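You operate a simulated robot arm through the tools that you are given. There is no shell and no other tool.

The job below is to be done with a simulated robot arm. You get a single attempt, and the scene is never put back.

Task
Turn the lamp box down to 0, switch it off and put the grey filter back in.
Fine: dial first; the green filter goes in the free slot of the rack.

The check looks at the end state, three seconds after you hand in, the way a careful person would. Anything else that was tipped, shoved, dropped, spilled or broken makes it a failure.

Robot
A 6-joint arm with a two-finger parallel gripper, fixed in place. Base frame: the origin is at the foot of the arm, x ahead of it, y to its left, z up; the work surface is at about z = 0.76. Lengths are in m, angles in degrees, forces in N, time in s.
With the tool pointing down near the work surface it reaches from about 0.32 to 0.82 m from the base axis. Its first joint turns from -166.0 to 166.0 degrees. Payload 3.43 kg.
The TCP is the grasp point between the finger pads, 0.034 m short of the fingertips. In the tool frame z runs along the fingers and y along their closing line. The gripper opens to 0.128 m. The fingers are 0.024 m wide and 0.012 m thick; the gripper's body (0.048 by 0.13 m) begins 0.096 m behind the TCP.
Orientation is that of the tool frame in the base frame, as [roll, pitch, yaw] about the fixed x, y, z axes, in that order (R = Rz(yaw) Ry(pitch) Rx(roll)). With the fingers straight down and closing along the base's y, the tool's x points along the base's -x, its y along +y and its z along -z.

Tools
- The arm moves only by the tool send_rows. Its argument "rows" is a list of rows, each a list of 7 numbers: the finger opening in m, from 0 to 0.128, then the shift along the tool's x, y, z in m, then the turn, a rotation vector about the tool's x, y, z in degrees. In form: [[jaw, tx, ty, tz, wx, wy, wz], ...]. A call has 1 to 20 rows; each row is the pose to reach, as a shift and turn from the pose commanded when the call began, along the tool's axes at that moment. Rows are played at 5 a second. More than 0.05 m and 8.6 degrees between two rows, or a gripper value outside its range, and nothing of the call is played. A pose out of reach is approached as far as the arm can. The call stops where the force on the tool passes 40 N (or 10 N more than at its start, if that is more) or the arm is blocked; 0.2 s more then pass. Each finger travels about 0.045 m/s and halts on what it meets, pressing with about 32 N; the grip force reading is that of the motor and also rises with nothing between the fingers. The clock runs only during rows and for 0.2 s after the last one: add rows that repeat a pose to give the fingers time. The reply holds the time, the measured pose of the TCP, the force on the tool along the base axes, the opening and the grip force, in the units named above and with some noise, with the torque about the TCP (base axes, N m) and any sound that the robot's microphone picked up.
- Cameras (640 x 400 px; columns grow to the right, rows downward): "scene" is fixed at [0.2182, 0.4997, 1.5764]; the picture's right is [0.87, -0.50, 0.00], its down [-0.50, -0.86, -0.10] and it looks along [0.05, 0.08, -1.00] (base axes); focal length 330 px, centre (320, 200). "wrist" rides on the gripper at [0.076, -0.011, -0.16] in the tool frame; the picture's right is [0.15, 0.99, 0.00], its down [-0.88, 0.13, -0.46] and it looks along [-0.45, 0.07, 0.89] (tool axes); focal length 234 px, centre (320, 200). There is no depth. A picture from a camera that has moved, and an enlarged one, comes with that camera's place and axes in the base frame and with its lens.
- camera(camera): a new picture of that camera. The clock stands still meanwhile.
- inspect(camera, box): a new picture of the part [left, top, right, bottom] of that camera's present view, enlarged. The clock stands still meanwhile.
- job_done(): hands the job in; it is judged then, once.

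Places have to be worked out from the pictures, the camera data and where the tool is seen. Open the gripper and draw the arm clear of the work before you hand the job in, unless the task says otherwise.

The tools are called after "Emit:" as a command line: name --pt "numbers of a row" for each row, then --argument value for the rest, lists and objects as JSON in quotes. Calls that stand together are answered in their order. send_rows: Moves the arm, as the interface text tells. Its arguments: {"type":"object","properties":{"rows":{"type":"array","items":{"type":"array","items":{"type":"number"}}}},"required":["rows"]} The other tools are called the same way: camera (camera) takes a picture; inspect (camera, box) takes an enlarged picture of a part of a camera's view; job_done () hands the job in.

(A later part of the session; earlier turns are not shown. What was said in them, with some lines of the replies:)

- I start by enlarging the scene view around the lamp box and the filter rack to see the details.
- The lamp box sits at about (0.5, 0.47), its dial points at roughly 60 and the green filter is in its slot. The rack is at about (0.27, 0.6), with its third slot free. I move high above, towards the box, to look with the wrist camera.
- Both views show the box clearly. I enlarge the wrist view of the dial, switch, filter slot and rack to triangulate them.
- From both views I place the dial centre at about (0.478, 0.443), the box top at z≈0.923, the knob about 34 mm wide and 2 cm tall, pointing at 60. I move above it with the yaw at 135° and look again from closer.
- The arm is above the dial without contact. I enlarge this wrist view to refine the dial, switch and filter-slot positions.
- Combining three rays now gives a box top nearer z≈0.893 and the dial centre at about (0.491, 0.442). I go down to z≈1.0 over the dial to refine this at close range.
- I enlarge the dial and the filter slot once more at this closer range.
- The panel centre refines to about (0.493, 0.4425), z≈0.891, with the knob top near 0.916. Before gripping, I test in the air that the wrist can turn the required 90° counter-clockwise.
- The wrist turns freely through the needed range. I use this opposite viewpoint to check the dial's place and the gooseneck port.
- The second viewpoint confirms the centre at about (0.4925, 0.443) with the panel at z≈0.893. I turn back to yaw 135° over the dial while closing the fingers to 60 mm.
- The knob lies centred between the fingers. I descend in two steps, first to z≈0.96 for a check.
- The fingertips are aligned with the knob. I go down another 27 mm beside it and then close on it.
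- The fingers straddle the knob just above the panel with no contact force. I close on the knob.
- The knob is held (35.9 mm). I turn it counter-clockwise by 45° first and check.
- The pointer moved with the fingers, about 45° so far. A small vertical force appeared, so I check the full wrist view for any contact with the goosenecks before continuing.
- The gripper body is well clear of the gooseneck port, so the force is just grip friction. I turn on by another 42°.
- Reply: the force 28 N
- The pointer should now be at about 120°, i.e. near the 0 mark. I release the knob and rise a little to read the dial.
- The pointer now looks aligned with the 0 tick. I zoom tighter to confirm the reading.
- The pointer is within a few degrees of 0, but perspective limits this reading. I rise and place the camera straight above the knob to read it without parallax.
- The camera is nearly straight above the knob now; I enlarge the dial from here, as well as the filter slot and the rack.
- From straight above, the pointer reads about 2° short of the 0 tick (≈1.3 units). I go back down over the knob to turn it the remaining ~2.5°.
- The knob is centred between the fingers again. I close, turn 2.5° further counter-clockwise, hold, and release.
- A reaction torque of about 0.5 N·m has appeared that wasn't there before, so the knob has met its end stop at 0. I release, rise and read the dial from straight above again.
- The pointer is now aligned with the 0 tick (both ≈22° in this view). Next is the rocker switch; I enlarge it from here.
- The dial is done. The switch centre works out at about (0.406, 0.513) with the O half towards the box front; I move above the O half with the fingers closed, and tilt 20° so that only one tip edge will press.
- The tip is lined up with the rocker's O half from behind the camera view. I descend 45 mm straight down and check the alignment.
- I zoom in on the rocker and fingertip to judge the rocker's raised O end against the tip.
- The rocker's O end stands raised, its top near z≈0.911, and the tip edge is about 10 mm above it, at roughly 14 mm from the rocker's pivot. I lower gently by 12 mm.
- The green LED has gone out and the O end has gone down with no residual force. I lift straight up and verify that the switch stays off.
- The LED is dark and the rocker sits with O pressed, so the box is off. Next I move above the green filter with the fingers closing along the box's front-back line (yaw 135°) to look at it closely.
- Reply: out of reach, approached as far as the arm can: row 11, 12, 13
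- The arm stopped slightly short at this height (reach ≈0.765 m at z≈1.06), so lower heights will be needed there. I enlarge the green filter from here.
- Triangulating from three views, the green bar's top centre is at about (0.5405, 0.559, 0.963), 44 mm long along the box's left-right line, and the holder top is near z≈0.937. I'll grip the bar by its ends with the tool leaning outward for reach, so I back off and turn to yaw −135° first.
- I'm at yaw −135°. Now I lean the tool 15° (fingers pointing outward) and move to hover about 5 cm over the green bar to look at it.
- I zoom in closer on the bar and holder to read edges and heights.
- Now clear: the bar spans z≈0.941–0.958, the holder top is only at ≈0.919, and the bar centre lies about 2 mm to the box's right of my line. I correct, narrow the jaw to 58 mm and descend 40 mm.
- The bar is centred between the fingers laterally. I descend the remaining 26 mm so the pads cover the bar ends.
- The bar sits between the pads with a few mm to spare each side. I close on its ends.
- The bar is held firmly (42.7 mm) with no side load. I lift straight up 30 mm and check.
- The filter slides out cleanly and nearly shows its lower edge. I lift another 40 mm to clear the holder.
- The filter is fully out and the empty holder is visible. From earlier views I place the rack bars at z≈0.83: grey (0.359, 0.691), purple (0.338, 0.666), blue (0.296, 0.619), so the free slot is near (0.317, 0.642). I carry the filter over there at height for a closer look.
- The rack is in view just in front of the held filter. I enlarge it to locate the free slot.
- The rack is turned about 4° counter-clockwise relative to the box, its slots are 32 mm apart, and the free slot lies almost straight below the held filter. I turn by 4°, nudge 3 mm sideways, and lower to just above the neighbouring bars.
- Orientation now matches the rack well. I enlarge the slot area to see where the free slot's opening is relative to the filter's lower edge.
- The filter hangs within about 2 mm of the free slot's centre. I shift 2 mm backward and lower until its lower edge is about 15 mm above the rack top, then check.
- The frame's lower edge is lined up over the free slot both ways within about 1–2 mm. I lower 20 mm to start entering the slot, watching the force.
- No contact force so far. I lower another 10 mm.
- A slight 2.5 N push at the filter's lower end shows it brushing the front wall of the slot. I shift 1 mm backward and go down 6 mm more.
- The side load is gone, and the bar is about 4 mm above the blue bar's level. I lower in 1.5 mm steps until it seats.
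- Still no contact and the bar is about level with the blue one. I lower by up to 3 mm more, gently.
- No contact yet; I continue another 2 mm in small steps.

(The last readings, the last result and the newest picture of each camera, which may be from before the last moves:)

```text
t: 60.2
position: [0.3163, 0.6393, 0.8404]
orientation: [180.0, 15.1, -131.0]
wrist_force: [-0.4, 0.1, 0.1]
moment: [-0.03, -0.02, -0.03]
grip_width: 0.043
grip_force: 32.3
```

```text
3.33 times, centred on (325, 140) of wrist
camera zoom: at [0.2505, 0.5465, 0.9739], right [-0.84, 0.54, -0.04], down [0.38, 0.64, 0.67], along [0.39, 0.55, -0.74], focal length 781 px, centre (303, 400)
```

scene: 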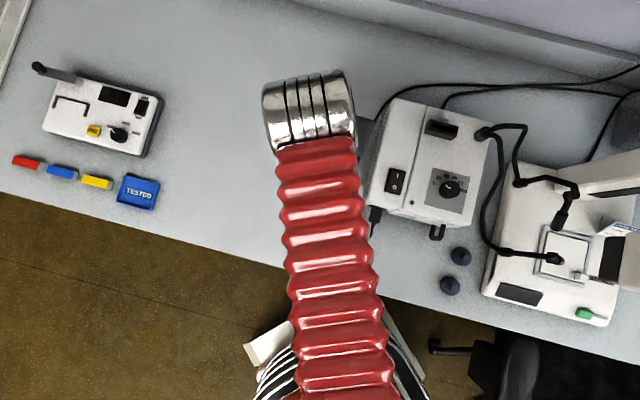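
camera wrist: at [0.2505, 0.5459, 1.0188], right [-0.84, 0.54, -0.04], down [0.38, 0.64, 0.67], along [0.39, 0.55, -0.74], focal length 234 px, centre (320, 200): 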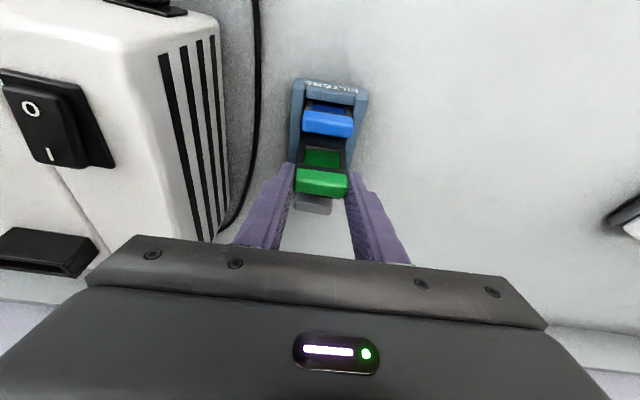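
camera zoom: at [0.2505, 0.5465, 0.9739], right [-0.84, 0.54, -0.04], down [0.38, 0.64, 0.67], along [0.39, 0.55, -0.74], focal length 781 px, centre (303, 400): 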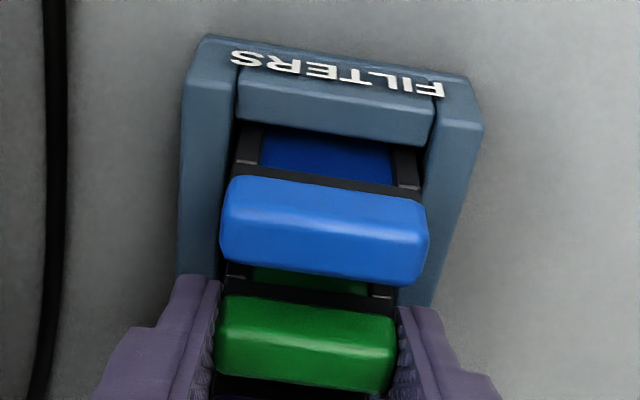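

Still free. I lower 2 mm more and look for the seating contact.

Emit:
send_rows --pt "0.036 0.0003 0 0.001 0 0 0" --pt "0.036 0.0005 0 0.0019 0 0 0" --pt "0.036 0.0005 0 0.0019 0 0 0"

Emit:
inspect --camera "wrist" --box '[275, 80, 375, 200]'

```text
t: 61.0
position: [0.3155, 0.641, 0.8394]
orientation: [180.0, 15.1, -131.0]
wrist_force: [-1.9, -4.4, 14.9]
moment: [-0.28, 0.17, 0.02]
grip_width: 0.0427
grip_force: 32.2
```

```text
3.33 times, centred on (325, 140) of wrist
camera zoom: at [0.2505, 0.5465, 0.9731], right [-0.84, 0.54, -0.04], down [0.38, 0.64, 0.67], along [0.39, 0.55, -0.74], focal length 781 px, centre (303, 400)
```

zoom: 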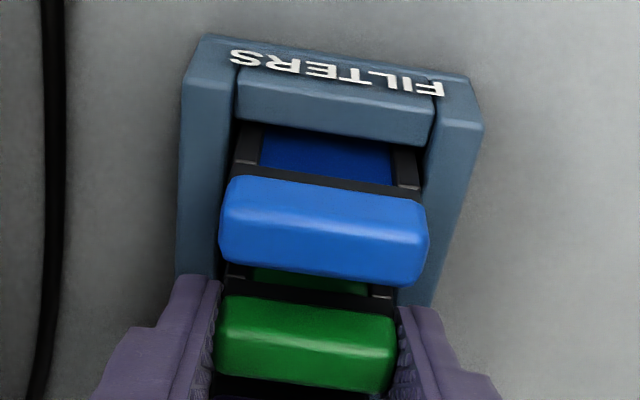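

Contact: about 15 N upward, so the green filter is seated (TCP z≈0.8385). I ease up half a millimetre and open the fingers.

Emit:
send_rows --pt "0.036 -0.0003 0 -0.001 0 0 0" --pt "0.042 -0.0003 0 -0.001 0 0 0" --pt "0.046 -0.0003 0 -0.001 0 0 0" --pt "0.052 -0.0003 0 -0.001 0 0 0" --pt "0.058 -0.0003 0 -0.001 0 0 0" --pt "0.058 -0.0003 0 -0.001 0 0 0"

Emit:
inspect --camera "wrist" --box '[275, 80, 375, 200]'

```text
t: 62.4
position: [0.3164, 0.6403, 0.8399]
orientation: [180.0, 15.0, -131.0]
wrist_force: [-0.4, -0.5, 0.1]
moment: [0.02, 0.04, 0.04]
grip_width: 0.0581
grip_force: 0.0
```

```text
3.33 times, centred on (325, 140) of wrist
camera zoom: at [0.2503, 0.5467, 0.9733], right [-0.84, 0.54, -0.04], down [0.38, 0.64, 0.67], along [0.39, 0.55, -0.74], focal length 781 px, centre (303, 400)
```

zoom: 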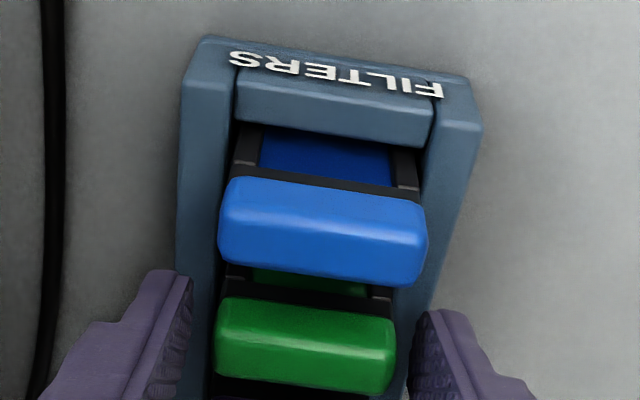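

The green filter stands in the free slot on its own. I lift clear and move two slot pitches (64 mm) back, above the grey filter.

Emit:
send_rows --pt "0.058 -0.0042 0 -0.0157 0 0 0" --pt "0.058 -0.0084 0 -0.0314 0 0 0" --pt "0.058 -0.0126 0 -0.0471 0 0 0" --pt "0.058 -0.0168 0 -0.0628 0 0 0" --pt "0.058 -0.0323 0 -0.0586 0 0 0" --pt "0.058 -0.0478 0 -0.0545 0 0 0" --pt "0.058 -0.0633 0 -0.0504 0 0 0" --pt "0.058 -0.0788 0 -0.0462 0 0 0" --pt "0.058 -0.0788 0 -0.0462 0 0 0"

Emit:
camera --camera "wrist"

Emit:
inspect --camera "wrist" --box '[270, 60, 380, 200]'

```text
t: 64.4
position: [0.3573, 0.6877, 0.9028]
orientation: [-180.0, 15.0, -131.1]
wrist_force: [-0.3, -0.3, 0.1]
moment: [0.0, 0.0, 0.01]
grip_width: 0.0584
grip_force: 0.1
```

```text
taken
camera wrist: at [0.2915, 0.5947, 1.0378], right [-0.84, 0.54, -0.04], down [0.38, 0.64, 0.67], along [0.39, 0.55, -0.74], focal length 234 px, centre (320, 200)
```

wrist: 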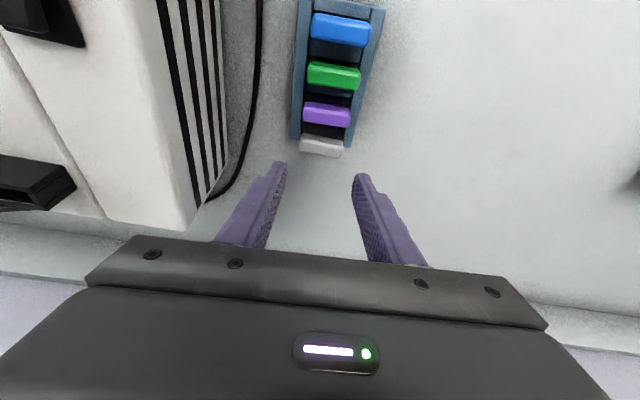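

```text
2.86 times, centred on (325, 130) of wrist
camera zoom: at [0.2915, 0.5947, 1.0378], right [-0.84, 0.54, -0.04], down [0.38, 0.64, 0.67], along [0.39, 0.55, -0.74], focal length 669 px, centre (306, 400)
```

zoom: 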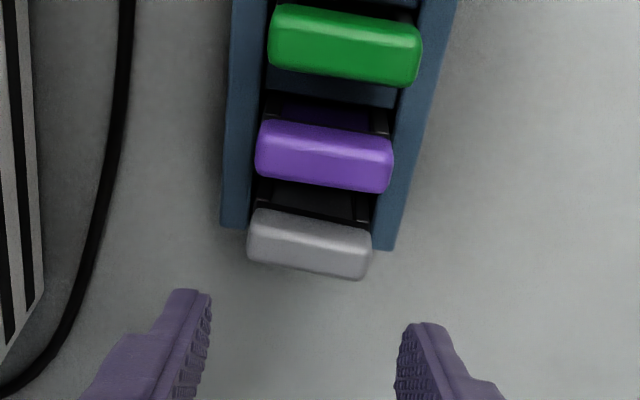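

All four bars are evenly spaced; the grey bar is about 2 mm towards the box side of my line. I correct by 2 mm and lower 45 mm around it.

Emit:
send_rows --pt "0.058 0 -0.002 0 0 0 0" --pt "0.058 0.0039 -0.002 0.0145 0 0 0" --pt "0.058 0.0078 -0.002 0.029 0 0 0" --pt "0.058 0.0116 -0.002 0.0435 0 0 0" --pt "0.058 0.0116 -0.002 0.0435 0 0 0"

Emit:
inspect --camera "wrist" --box '[275, 80, 375, 200]'

```text
t: 65.6
position: [0.3608, 0.6868, 0.8581]
orientation: [179.9, 14.9, -131.0]
wrist_force: [-0.1, -0.4, 0.5]
moment: [0.01, -0.02, -0.02]
grip_width: 0.0579
grip_force: 0.1
```

```text
3.33 times, centred on (325, 140) of wrist
camera zoom: at [0.2947, 0.593, 0.993], right [-0.84, 0.54, -0.04], down [0.38, 0.64, 0.67], along [0.39, 0.55, -0.74], focal length 781 px, centre (303, 400)
```

zoom: 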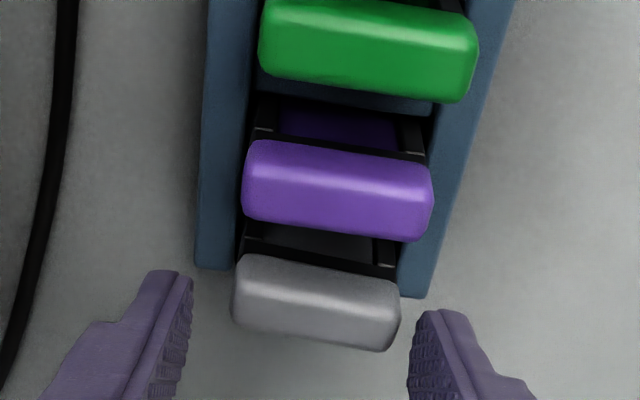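

The grey bar is now slightly to the other side; I shift back 1.5 mm (and 1 mm backward) and lower the last 19 mm to the grip height.

Emit:
send_rows --pt "0.058 -0.0012 0.0015 0.0003 0 0 0" --pt "0.058 0.0004 0.0015 0.0063 0 0 0" --pt "0.058 0.0021 0.0015 0.0126 0 0 0" --pt "0.058 0.0038 0.0015 0.0191 0 0 0" --pt "0.058 0.0038 0.0015 0.0191 0 0 0"

Emit:
inspect --camera "wrist" --box '[275, 80, 375, 200]'

```text
t: 66.8
position: [0.3598, 0.6898, 0.8384]
orientation: [-180.0, 15.0, -131.1]
wrist_force: [-0.1, 0.2, -0.4]
moment: [0.0, -0.02, 0.04]
grip_width: 0.0578
grip_force: 0.1
```

```text
3.33 times, centred on (325, 140) of wrist
camera zoom: at [0.2936, 0.5952, 0.973], right [-0.84, 0.54, -0.04], down [0.38, 0.64, 0.67], along [0.39, 0.55, -0.74], focal length 781 px, centre (303, 400)
```

zoom: 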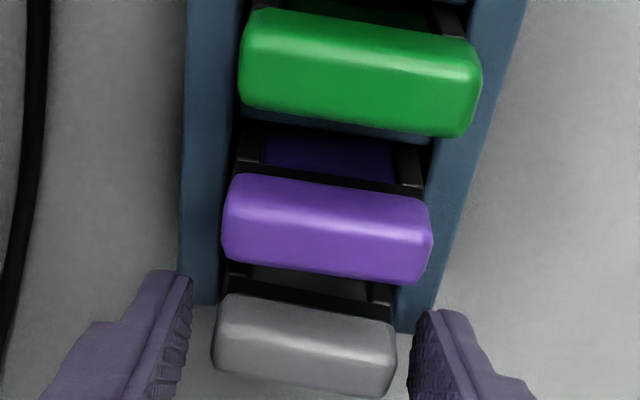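

The grey bar appears at the same place in the picture as the green one did when released, so the grip will match. I close on it.

Emit:
send_rows --pt "0.052 0 0 0 0 0 0" --pt "0.047 0 0 0 0 0 0" --pt "0.043 0 0 0 0 0 0" --pt "0.038 0 0 0 0 0 0" --pt "0.036 0 0 0 0 0 0" --pt "0.036 0 0 0 0 0 0"

Emit:
inspect --camera "wrist" --box '[275, 80, 375, 200]'

```text
t: 68.2
position: [0.3589, 0.6898, 0.8398]
orientation: [-180.0, 15.1, -131.0]
wrist_force: [0.3, 0.6, 0.5]
moment: [0.0, -0.01, 0.03]
grip_width: 0.0431
grip_force: 31.6
```

```text
3.33 times, centred on (325, 140) of wrist
camera zoom: at [0.2936, 0.5952, 0.9731], right [-0.84, 0.54, -0.04], down [0.38, 0.64, 0.67], along [0.39, 0.55, -0.74], focal length 781 px, centre (303, 400)
```

zoom: 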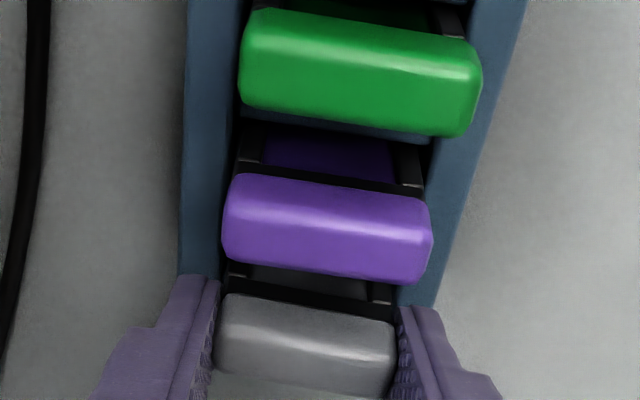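

The grey bar is gripped (43 mm) with no side load. I lift it straight up 30 mm first.

Emit:
send_rows --pt "0.036 -0.0013 0 -0.0048 0 0 0" --pt "0.036 -0.0026 0 -0.0097 0 0 0" --pt "0.036 -0.0039 0 -0.0145 0 0 0" --pt "0.036 -0.0052 0 -0.0193 0 0 0" --pt "0.036 -0.0065 0 -0.0241 0 0 0" --pt "0.036 -0.0078 0 -0.029 0 0 0" --pt "0.036 -0.0078 0 -0.029 0 0 0"

Emit:
inspect --camera "wrist" --box '[275, 80, 375, 200]'

```text
t: 69.8
position: [0.3589, 0.6901, 0.8682]
orientation: [180.0, 14.9, -131.1]
wrist_force: [0.5, -0.2, -0.1]
moment: [0.02, 0.0, 0.0]
grip_width: 0.043
grip_force: 31.9
```

```text
3.33 times, centred on (325, 140) of wrist
camera zoom: at [0.2933, 0.5956, 1.0033], right [-0.84, 0.54, -0.04], down [0.38, 0.64, 0.67], along [0.39, 0.55, -0.74], focal length 781 px, centre (303, 400)
```

zoom: 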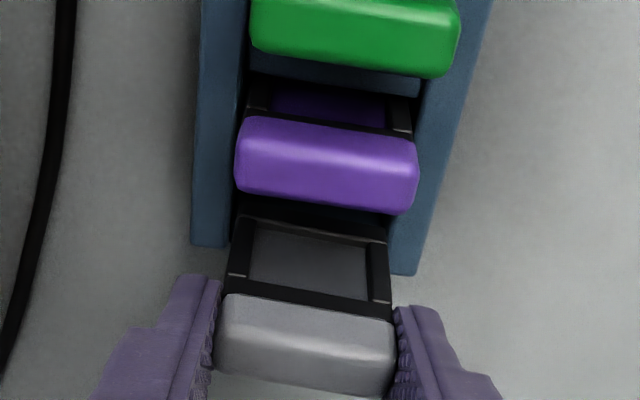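

The grey filter comes out freely. I lift it to travelling height.

Emit:
send_rows --pt "0.036 -0.0078 0 -0.029 0 0 0" --pt "0.036 -0.0168 0 -0.0628 0 0 0" --pt "0.036 -0.0259 0 -0.0966 0 0 0" --pt "0.036 -0.0349 0 -0.1304 0 0 0" --pt "0.036 -0.0445 0 -0.1661 0 0 0" --pt "0.036 -0.0445 0 -0.1661 0 0 0"

Emit:
inspect --camera "wrist" --box '[255, 40, 385, 220]'

Emit:
camera --camera "scene"

```text
t: 71.2
position: [0.3601, 0.6879, 1.0428]
orientation: [180.0, 15.0, -131.0]
wrist_force: [0.1, 0.3, 0.2]
moment: [0.0, 0.04, -0.02]
grip_width: 0.0431
grip_force: 32.2
```

```text
2.22 times, centred on (320, 130) of wrist
camera zoom: at [0.2938, 0.5942, 1.1768], right [-0.84, 0.54, -0.04], down [0.38, 0.64, 0.67], along [0.39, 0.55, -0.74], focal length 520 px, centre (320, 356)
```

zoom: 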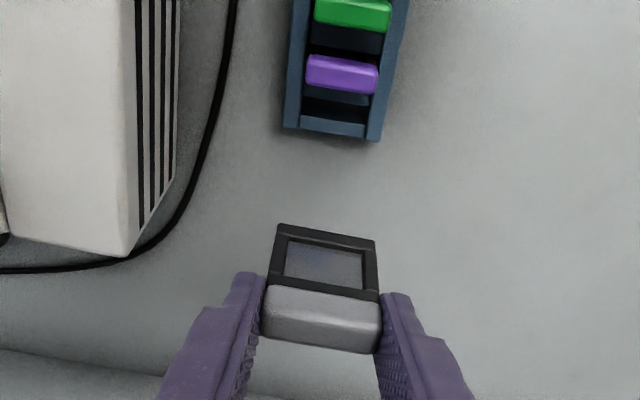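

```text
taken
```

scene: 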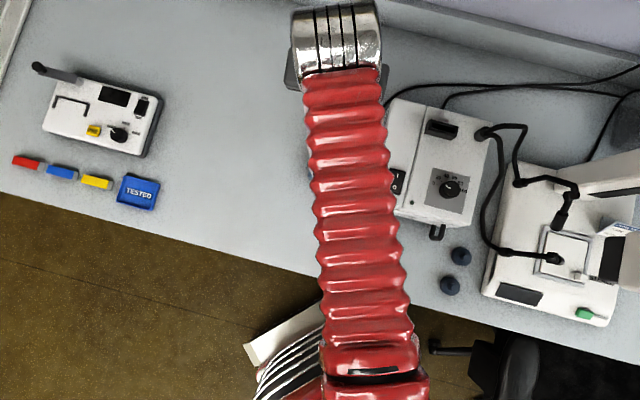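

The grey filter is clear. I carry it back over the lamp box holder and turn back 4° to the box's orientation.

Emit:
send_rows --pt "0.036 -0.0027 -0.0318 0.0007 0.15 0 0.55" --pt "0.036 -0.0054 -0.0635 0.0015 0.3 0 1.1" --pt "0.036 -0.0081 -0.0953 0.0022 0.44 0 1.66" --pt "0.036 -0.0109 -0.1271 0.0029 0.59 0 2.21" --pt "0.036 -0.0136 -0.1589 0.0036 0.74 0 2.76" --pt "0.036 -0.0163 -0.1906 0.0044 0.89 0 3.31" --pt "0.036 -0.019 -0.2224 0.0051 1.035 0 3.864" --pt "0.036 -0.019 -0.2224 0.0051 1.035 0 3.864"

Emit:
inspect --camera "wrist" --box '[250, 110, 390, 220]'

Emit:
camera --camera "scene"

```text
t: 73.0
position: [0.5427, 0.5591, 1.0409]
orientation: [-179.9, 15.0, -135.0]
wrist_force: [-0.3, 0.3, 0.1]
moment: [-0.01, 0.06, 0.01]
grip_width: 0.0429
grip_force: 32.0
```

```text
3.64 times, centred on (320, 165) of wrist
camera zoom: at [0.4696, 0.47, 1.1752], right [-0.8, 0.6, -0.04], down [0.43, 0.61, 0.67], along [0.42, 0.52, -0.74], focal length 852 px, centre (320, 327)
```

zoom: 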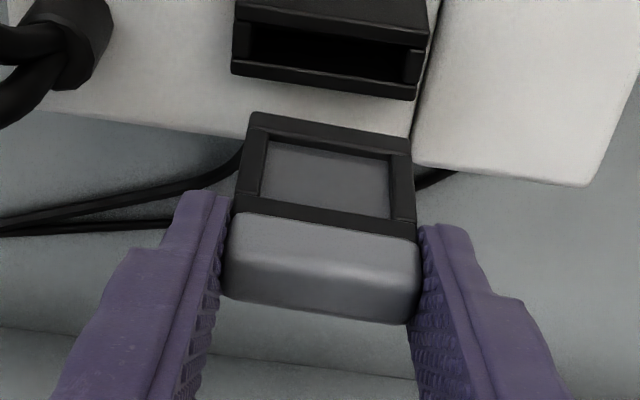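

```text
taken
```

scene: 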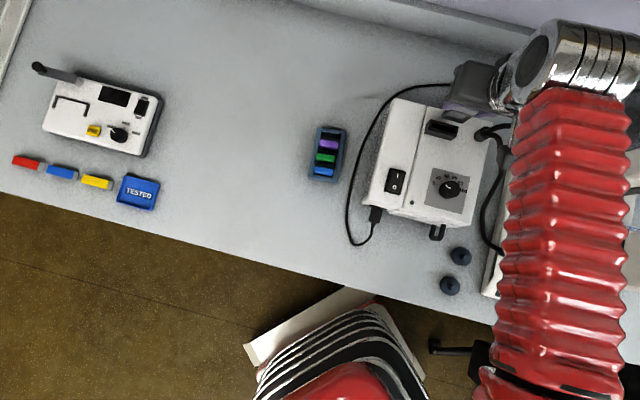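

The filter hangs above the holder. I zoom in on the holder opening and the filter's lower edge to fine-align.

Emit:
inspect --camera "wrist" --box '[290, 100, 360, 160]'

```text
6.67 times, centred on (325, 130) of wrist
camera zoom: at [0.4696, 0.47, 1.1752], right [-0.8, 0.6, -0.04], down [0.43, 0.61, 0.67], along [0.42, 0.52, -0.74], focal length 1561 px, centre (287, 667)
```

zoom: 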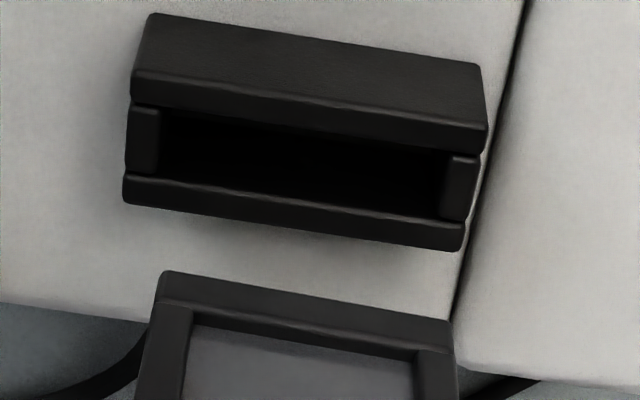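

The slot centre is about 2 mm towards the box's right and 2–3 mm forward of where the filter hangs. I correct that and lower 37 mm, to just above the slot mouth.

Emit:
send_rows --pt "0.036 0.0024 -0.0018 -0.0006 0 0 0" --pt "0.036 0.005 -0.0018 0.0091 0 0 0" --pt "0.036 0.0076 -0.0018 0.0187 0 0 0" --pt "0.036 0.0102 -0.0018 0.0284 0 0 0" --pt "0.036 0.012 -0.0018 0.0351 0 0 0" --pt "0.036 0.012 -0.0018 0.0351 0 0 0"

Emit:
inspect --camera "wrist" --box '[285, 110, 365, 180]'

Emit:
inspect --camera "scene" --box '[410, 90, 500, 160]'

```text
t: 74.4
position: [0.5396, 0.554, 1.0046]
orientation: [-180.0, 15.0, -135.1]
wrist_force: [0.3, -0.1, -0.6]
moment: [0.01, 0.01, 0.01]
grip_width: 0.0431
grip_force: 31.8
```

```text
5.71 times, centred on (325, 145) of wrist
camera zoom: at [0.4678, 0.4659, 1.1383], right [-0.8, 0.6, -0.04], down [0.43, 0.61, 0.67], along [0.42, 0.52, -0.74], focal length 1338 px, centre (291, 514)
```

zoom: 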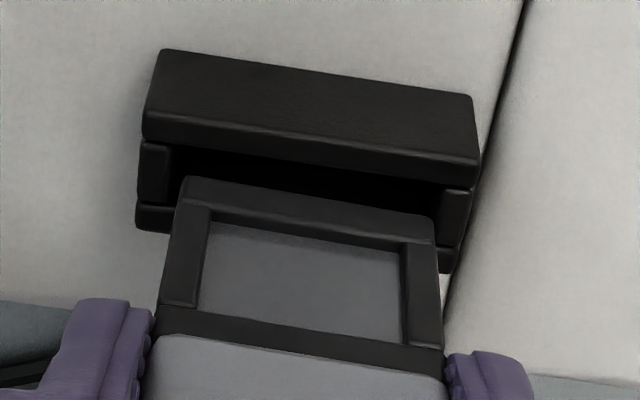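

```text
5.71 times, centred on (455, 125) of scene
camera zoom: at [0.2182, 0.4997, 1.5764], right [0.87, -0.5, 0.0], down [-0.5, -0.86, -0.1], along [0.05, 0.08, -1.0], focal length 1887 px, centre (-451, 629)
```

zoom: 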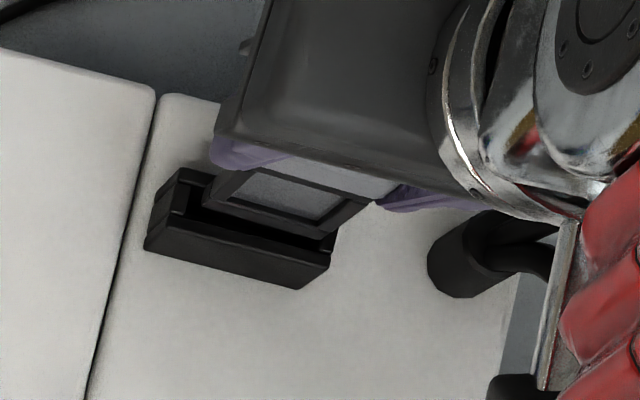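

Laterally the filter is centred over the slot with about 2 mm to spare each side; it is about 1 mm too far back and turned ~1° clockwise. I correct both and lower 12 mm to just enter the slot.

Emit:
send_rows --pt "0.036 0.0012 0 -0.0003 -0.259 0 -0.966" --pt "0.036 0.002 0 0.0026 -0.259 0 -0.966" --pt "0.036 0.0027 0 0.0055 -0.259 0 -0.966" --pt "0.036 0.0035 0 0.0084 -0.259 0 -0.966" --pt "0.036 0.0043 0 0.0113 -0.259 0 -0.966" --pt "0.036 0.0043 0 0.0113 -0.259 0 -0.966"

Emit:
inspect --camera "wrist" --box '[285, 110, 365, 180]'

Emit:
inspect --camera "scene" --box '[410, 90, 500, 160]'

```text
t: 75.8
position: [0.5394, 0.5541, 0.9919]
orientation: [-179.8, 15.0, -134.0]
wrist_force: [4.6, 5.1, -3.7]
moment: [0.34, -0.24, 0.15]
grip_width: 0.0428
grip_force: 31.8
```

```text
5.71 times, centred on (325, 145) of wrist
camera zoom: at [0.4689, 0.4648, 1.1252], right [-0.81, 0.59, -0.04], down [0.42, 0.62, 0.67], along [0.41, 0.53, -0.74], focal length 1338 px, centre (291, 514)
```

zoom: 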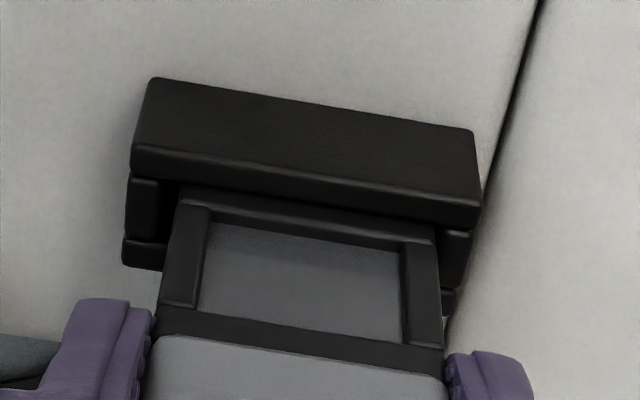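

```text
5.71 times, centred on (455, 125) of scene
camera zoom: at [0.2182, 0.4997, 1.5764], right [0.87, -0.5, 0.0], down [-0.5, -0.86, -0.1], along [0.05, 0.08, -1.0], focal length 1887 px, centre (-451, 629)
```

zoom: 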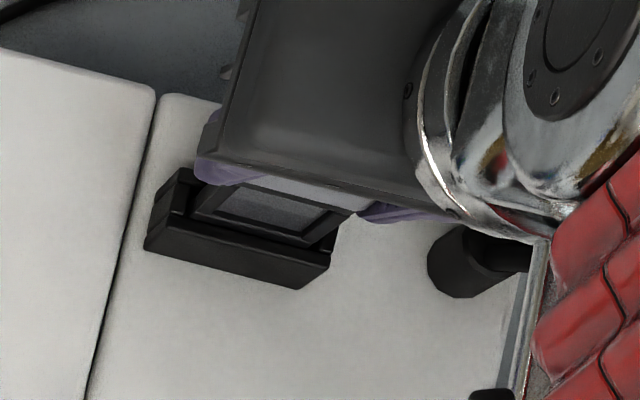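

A 7 N backward push, felt at the filter's lower right corner, shows it has entered but rubs the front wall. I shift 1.2 mm back and turn another 0.7° counter-clockwise.

Emit:
send_rows --pt "0.036 -0.0006 0 0.0002 -0.09 0 -0.34" --pt "0.036 -0.0012 0 0.0003 -0.18 0 -0.68" --pt "0.036 -0.0012 0 0.0003 -0.18 0 -0.68"

Emit:
inspect --camera "wrist" --box '[285, 110, 365, 180]'

```text
t: 76.6
position: [0.54, 0.5557, 0.9925]
orientation: [179.9, 15.1, -133.3]
wrist_force: [0.5, 0.7, 0.2]
moment: [-0.03, 0.0, 0.0]
grip_width: 0.0426
grip_force: 32.1
```

```text
5.71 times, centred on (325, 145) of wrist
camera zoom: at [0.4705, 0.4643, 1.1262], right [-0.82, 0.58, -0.04], down [0.41, 0.62, 0.67], along [0.41, 0.53, -0.74], focal length 1338 px, centre (291, 514)
```

zoom: 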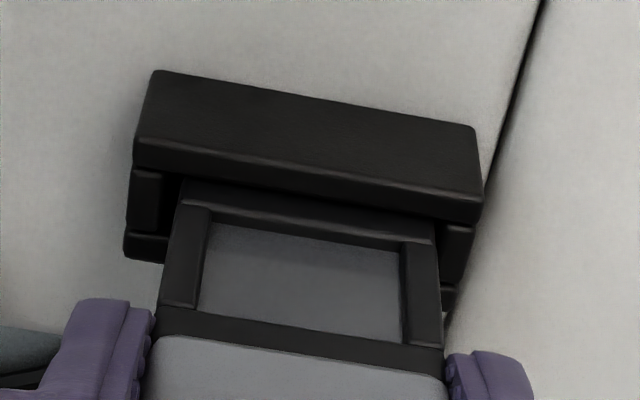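

The contact is gone. The filter sits ~1.3 mm too far to the left in the slot, so I correct that sideways and lower 6 mm.

Emit:
send_rows --pt "0.036 0 -0.0012 0 0 0 0" --pt "0.036 0.0005 -0.0012 0.0019 0 0 0" --pt "0.036 0.001 -0.0012 0.0039 0 0 0" --pt "0.036 0.0016 -0.0012 0.0058 0 0 0" --pt "0.036 0.0016 -0.0012 0.0058 0 0 0"

Emit:
inspect --camera "wrist" --box '[285, 110, 365, 180]'

```text
t: 77.8
position: [0.5419, 0.5554, 0.9855]
orientation: [-180.0, 15.0, -133.3]
wrist_force: [-0.1, -0.6, 0.5]
moment: [-0.05, 0.02, 0.03]
grip_width: 0.0428
grip_force: 32.4
```

```text
5.71 times, centred on (325, 145) of wrist
camera zoom: at [0.4716, 0.4632, 1.12], right [-0.82, 0.58, -0.04], down [0.41, 0.62, 0.67], along [0.41, 0.53, -0.74], focal length 1338 px, centre (291, 514)
```

zoom: 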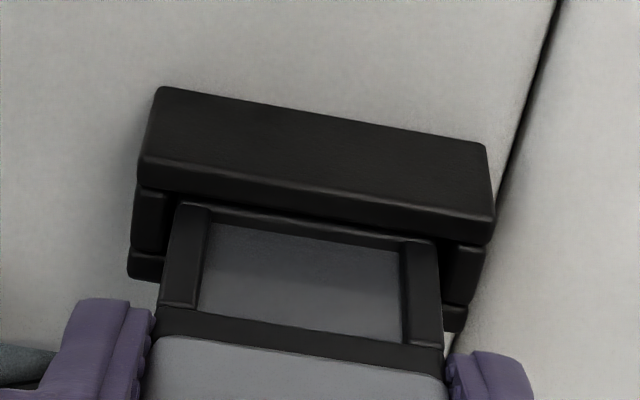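

No load, and the lower edge has disappeared behind the front wall. I lower another 8 mm.

Emit:
send_rows --pt "0.036 0.0005 0 0.0019 0 0 0" --pt "0.036 0.001 0 0.0039 0 0 0" --pt "0.036 0.0016 0 0.0058 0 0 0" --pt "0.036 0.0021 0 0.0077 0 0 0" --pt "0.036 0.0021 0 0.0077 0 0 0"

Emit:
inspect --camera "wrist" --box '[285, 110, 365, 180]'

```text
t: 79.0
position: [0.5413, 0.5537, 0.9783]
orientation: [-179.9, 15.0, -133.2]
wrist_force: [-1.3, 0.1, -0.7]
moment: [-0.01, -0.01, 0.02]
grip_width: 0.0427
grip_force: 32.2
```

```text
5.71 times, centred on (325, 145) of wrist
camera zoom: at [0.4714, 0.4635, 1.1123], right [-0.82, 0.58, -0.04], down [0.41, 0.62, 0.67], along [0.41, 0.53, -0.74], focal length 1338 px, centre (291, 514)
```

zoom: 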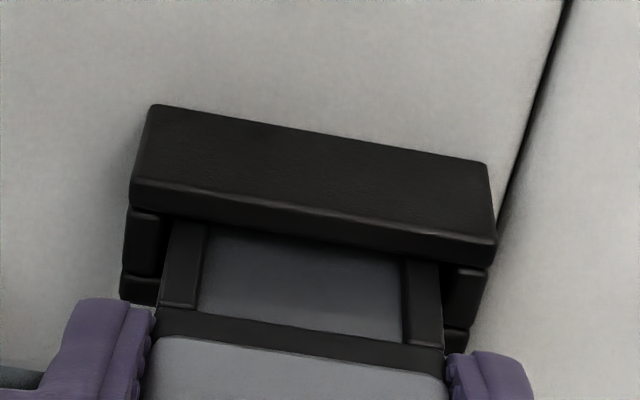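

Sliding in freely. I lower 8 mm more, close to the seating depth (TCP z≈0.968).

Emit:
send_rows --pt "0.036 0.0005 0 0.0019 0 0 0" --pt "0.036 0.001 0 0.0039 0 0 0" --pt "0.036 0.0016 0 0.0058 0 0 0" --pt "0.036 0.0021 0 0.0077 0 0 0" --pt "0.036 0.0021 0 0.0077 0 0 0"

Emit:
inspect --camera "wrist" --box '[285, 110, 365, 180]'

```text
t: 80.2
position: [0.5407, 0.5541, 0.97]
orientation: [180.0, 14.9, -133.3]
wrist_force: [-0.9, 0.1, -0.4]
moment: [0.0, -0.01, -0.01]
grip_width: 0.0428
grip_force: 32.3
```

```text
5.71 times, centred on (325, 145) of wrist
camera zoom: at [0.4718, 0.4627, 1.1045], right [-0.82, 0.58, -0.04], down [0.41, 0.62, 0.67], along [0.41, 0.53, -0.74], focal length 1338 px, centre (291, 514)
```

zoom: 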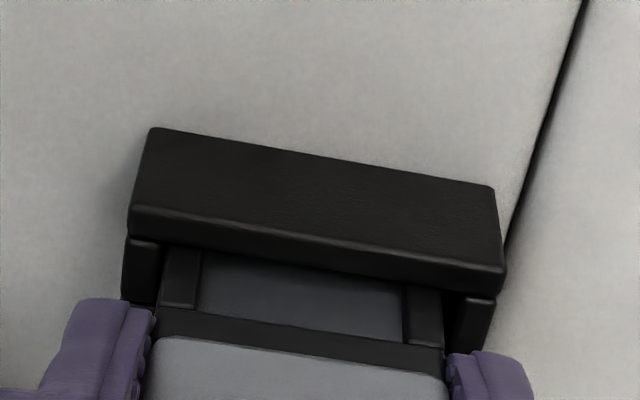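

Nearly seated. I lower in 1 mm steps until contact.

Emit:
send_rows --pt "0.036 0.0003 0 0.001 0 0 0" --pt "0.036 0.0005 0 0.0019 0 0 0" --pt "0.036 0.0006 0 0.0024 0 0 0" --pt "0.036 0.0006 0 0.0024 0 0 0"

```text
t: 81.2
position: [0.5404, 0.5548, 0.968]
orientation: [-179.9, 15.0, -133.3]
wrist_force: [0.3, -1.8, 2.2]
moment: [-0.08, 0.04, 0.01]
grip_width: 0.0429
grip_force: 31.7
```

A first 2 N of upward force at z≈0.968 fits the expected seating depth. I press 1 mm more to confirm.

Emit:
send_rows --pt "0.036 0.0002 0 0.0007 0 0 0" --pt "0.036 0.0003 0 0.0012 0 0 0" --pt "0.036 0.0003 0 0.0012 0 0 0"

Emit:
inspect --camera "wrist" --box '[250, 110, 390, 220]'

```text
t: 82.0
position: [0.5402, 0.5553, 0.9674]
orientation: [-180.0, 15.1, -133.2]
wrist_force: [-1.4, -0.8, 11.2]
moment: [-0.09, 0.12, -0.03]
grip_width: 0.0429
grip_force: 32.1
```

```text
3.64 times, centred on (320, 165) of wrist
camera zoom: at [0.4714, 0.4633, 1.1017], right [-0.82, 0.58, -0.04], down [0.41, 0.62, 0.67], along [0.41, 0.53, -0.74], focal length 852 px, centre (320, 327)
```

zoom: 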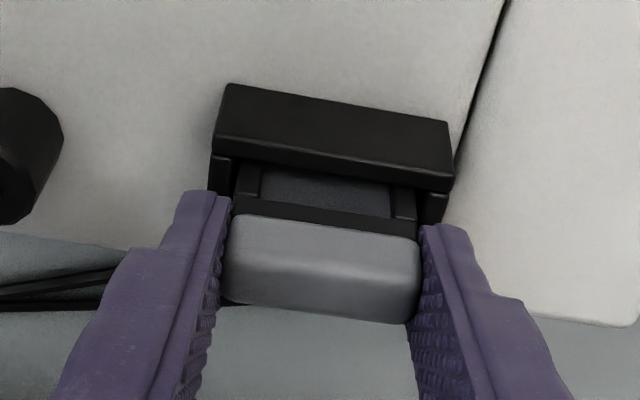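

The grey filter is seated at the same depth the green one had. I relieve the pressure, open the fingers and rise straight up.

Emit:
send_rows --pt "0.036 -0.0003 0 -0.0012 0 0 0" --pt "0.042 -0.0003 0 -0.0012 0 0 0" --pt "0.047 -0.0003 0 -0.0012 0 0 0" --pt "0.052 -0.0003 0 -0.0012 0 0 0" --pt "0.058 -0.0003 0 -0.0012 0 0 0" --pt "0.058 -0.0003 0 -0.0012 0 0 0"

Emit:
inspect --camera "wrist" --box '[250, 110, 390, 220]'

```text
t: 83.4
position: [0.5403, 0.5546, 0.967]
orientation: [180.0, 15.0, -133.4]
wrist_force: [-0.8, -0.4, 0.1]
moment: [0.02, -0.01, 0.01]
grip_width: 0.0579
grip_force: 0.0
```

```text
3.64 times, centred on (320, 165) of wrist
camera zoom: at [0.4712, 0.4631, 1.1019], right [-0.82, 0.58, -0.04], down [0.41, 0.62, 0.67], along [0.41, 0.53, -0.74], focal length 852 px, centre (320, 327)
```

zoom: 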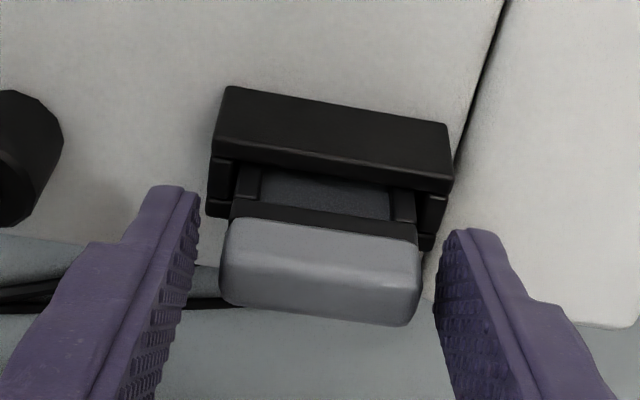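

The grey filter stays upright in the holder, with the fingers clear of it on both sides. I rise straight up 70 mm and then draw back towards the base.

Emit:
send_rows --pt "0.058 -0.0026 0 -0.0097 0 0 0" --pt "0.058 -0.0065 0 -0.0241 0 0 0" --pt "0.058 -0.0116 0 -0.0435 0 0 0" --pt "0.058 -0.0181 0 -0.0676 0 0 0" --pt "0.058 0.0012 0 -0.0728 0 0 0" --pt "0.058 0.0302 0 -0.0805 0 0 0" --pt "0.058 0.0592 0 -0.0883 0 0 0" --pt "0.058 0.0882 0 -0.0961 0 0 0" --pt "0.058 0.0882 0 -0.0961 0 0 0"

Emit:
camera --camera "wrist"

Emit:
camera --camera "scene"

```text
t: 85.4
position: [0.4652, 0.4737, 1.0377]
orientation: [180.0, 15.0, -133.3]
wrist_force: [-0.4, -1.0, -0.1]
moment: [-0.02, -0.01, 0.01]
grip_width: 0.0579
grip_force: 0.1
```

```text
taken
camera wrist: at [0.3959, 0.3828, 1.1715], right [-0.82, 0.58, -0.04], down [0.41, 0.62, 0.67], along [0.41, 0.53, -0.74], focal length 234 px, centre (320, 200)
```

wrist: 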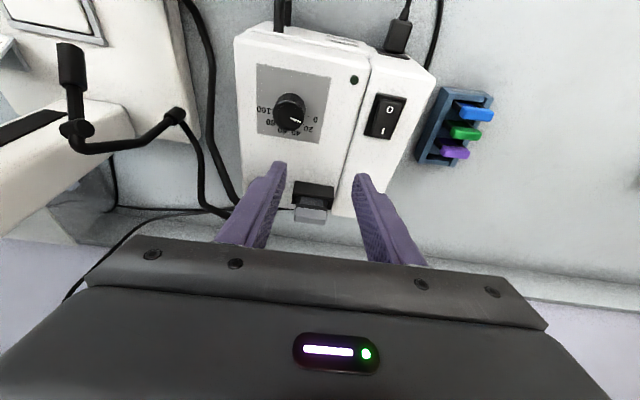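

```text
taken
```

scene: 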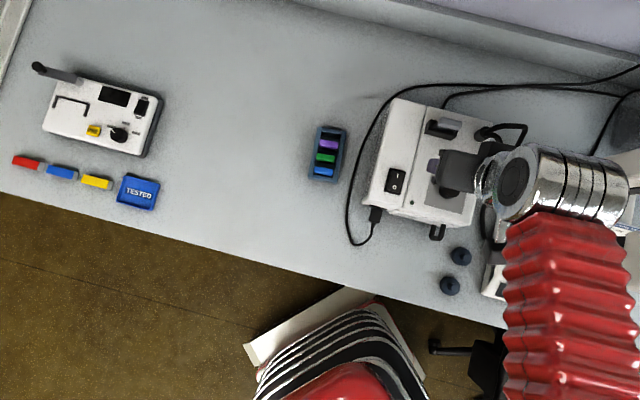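

Everything looks in place: dial, switch, grey filter in the box and green in the rack. I rise further, level the tool and then withdraw towards the starting pose for a clear final look.

Emit:
send_rows --pt "0.058 -0.0078 0 -0.029 0 0 0" --pt "0.058 -0.0168 0 -0.0628 0 0 0" --pt "0.058 -0.0259 0 -0.0966 0 0 0" --pt "0.058 -0.0311 0 -0.1159 0 5 0" --pt "0.058 -0.0311 0 -0.1159 0 10 0" --pt "0.058 -0.0311 0 -0.1159 0 15 0" --pt "0.058 -0.0311 0 -0.1159 0 15 0"

```text
t: 87.0
position: [0.4663, 0.4746, 1.1572]
orientation: [179.9, 0.0, -133.3]
wrist_force: [-1.0, 0.8, -0.2]
moment: [0.0, -0.01, -0.01]
grip_width: 0.058
grip_force: 0.1
```

The tool is level at z≈1.157. I move back to near the starting position, clear of the work.

Emit:
send_rows --pt "0.07 0.0302 0.0265 -0.0012 0 0 0" --pt "0.08 0.0603 0.0531 -0.0025 0 0 0" --pt "0.09 0.0905 0.0796 -0.0037 0 0 0" --pt "0.1 0.1207 0.1062 -0.005 0 0 0" --pt "0.11 0.1508 0.1327 -0.0062 0 0 0" --pt "0.12 0.181 0.1592 -0.0075 0 0 0" --pt "0.128 0.2111 0.1858 -0.0087 0 0 0" --pt "0.128 0.2413 0.2123 -0.01 0 0 0" --pt "0.128 0.2413 0.2123 -0.01 0 0 0"

Emit:
camera --camera "scene"

Emit:
inspect --camera "scene" --box '[400, 100, 500, 220]'

Emit:
inspect --camera "scene" --box '[290, 110, 370, 190]'

```text
t: 89.0
position: [0.1467, 0.442, 1.1647]
orientation: [180.0, 0.0, -133.4]
wrist_force: [-0.6, 0.3, -0.9]
moment: [0.04, 0.01, -0.03]
grip_width: 0.1283
grip_force: 0.1
```

```text
taken
```

scene: 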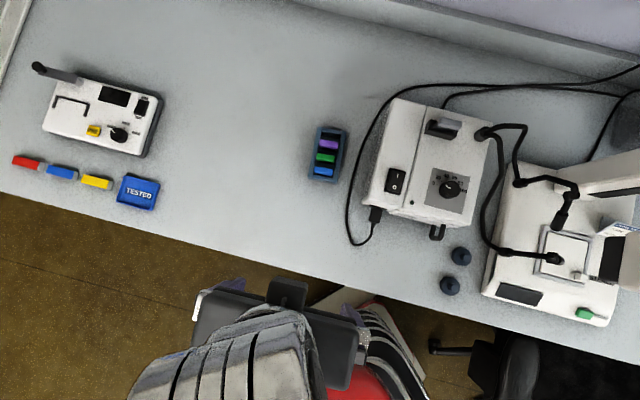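

```text
3.33 times, centred on (450, 160) of scene
camera zoom: at [0.2182, 0.4997, 1.5764], right [0.87, -0.5, 0.0], down [-0.5, -0.86, -0.1], along [0.05, 0.08, -1.0], focal length 1101 px, centre (-113, 333)
```

zoom: 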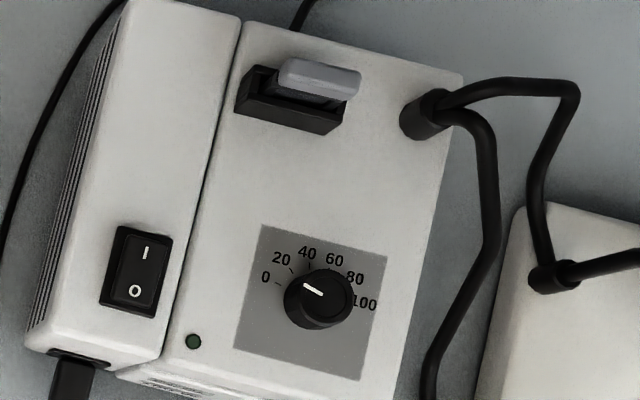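

```text
5.00 times, centred on (330, 150) of scene
camera zoom: at [0.2182, 0.4997, 1.5764], right [0.87, -0.5, 0.0], down [-0.5, -0.86, -0.1], along [0.05, 0.08, -1.0], focal length 1651 px, centre (270, 450)
```

zoom: 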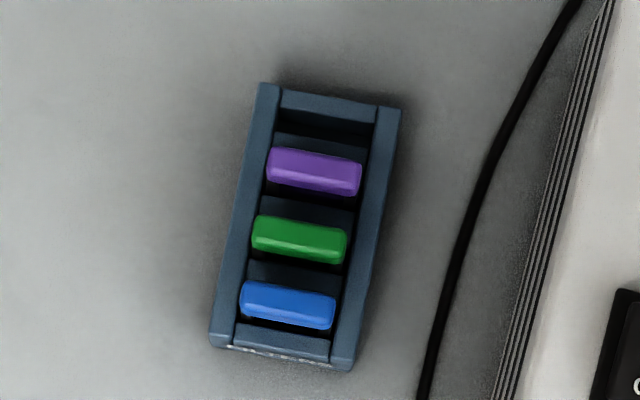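

The final pictures show the dial at 0, the LED dark with O pressed, the grey filter in the lamp box and the green one in the rack's former free slot. Nothing else has moved, and the arm is clear with the gripper open, so I hand in.

Emit:
job_done

```text
The job is handed in.
```

The lamp box is turned down to 0, switched off, and has the grey filter back in. The green filter is in the rack's free slot.

- **Dial:** I did this first, turning it from about 60 down to its end stop. The pointer lines up with the 0 mark.
- **Switch:** I pressed it on the O side. The green LED went out and stayed out after I lifted off.
- **Filters:** The green one sits level with its neighbours in the rack. The grey one went into the lamp box to the same depth the green one had.

The last pictures show nothing else moved. The arm is clear of the work with the gripper open.
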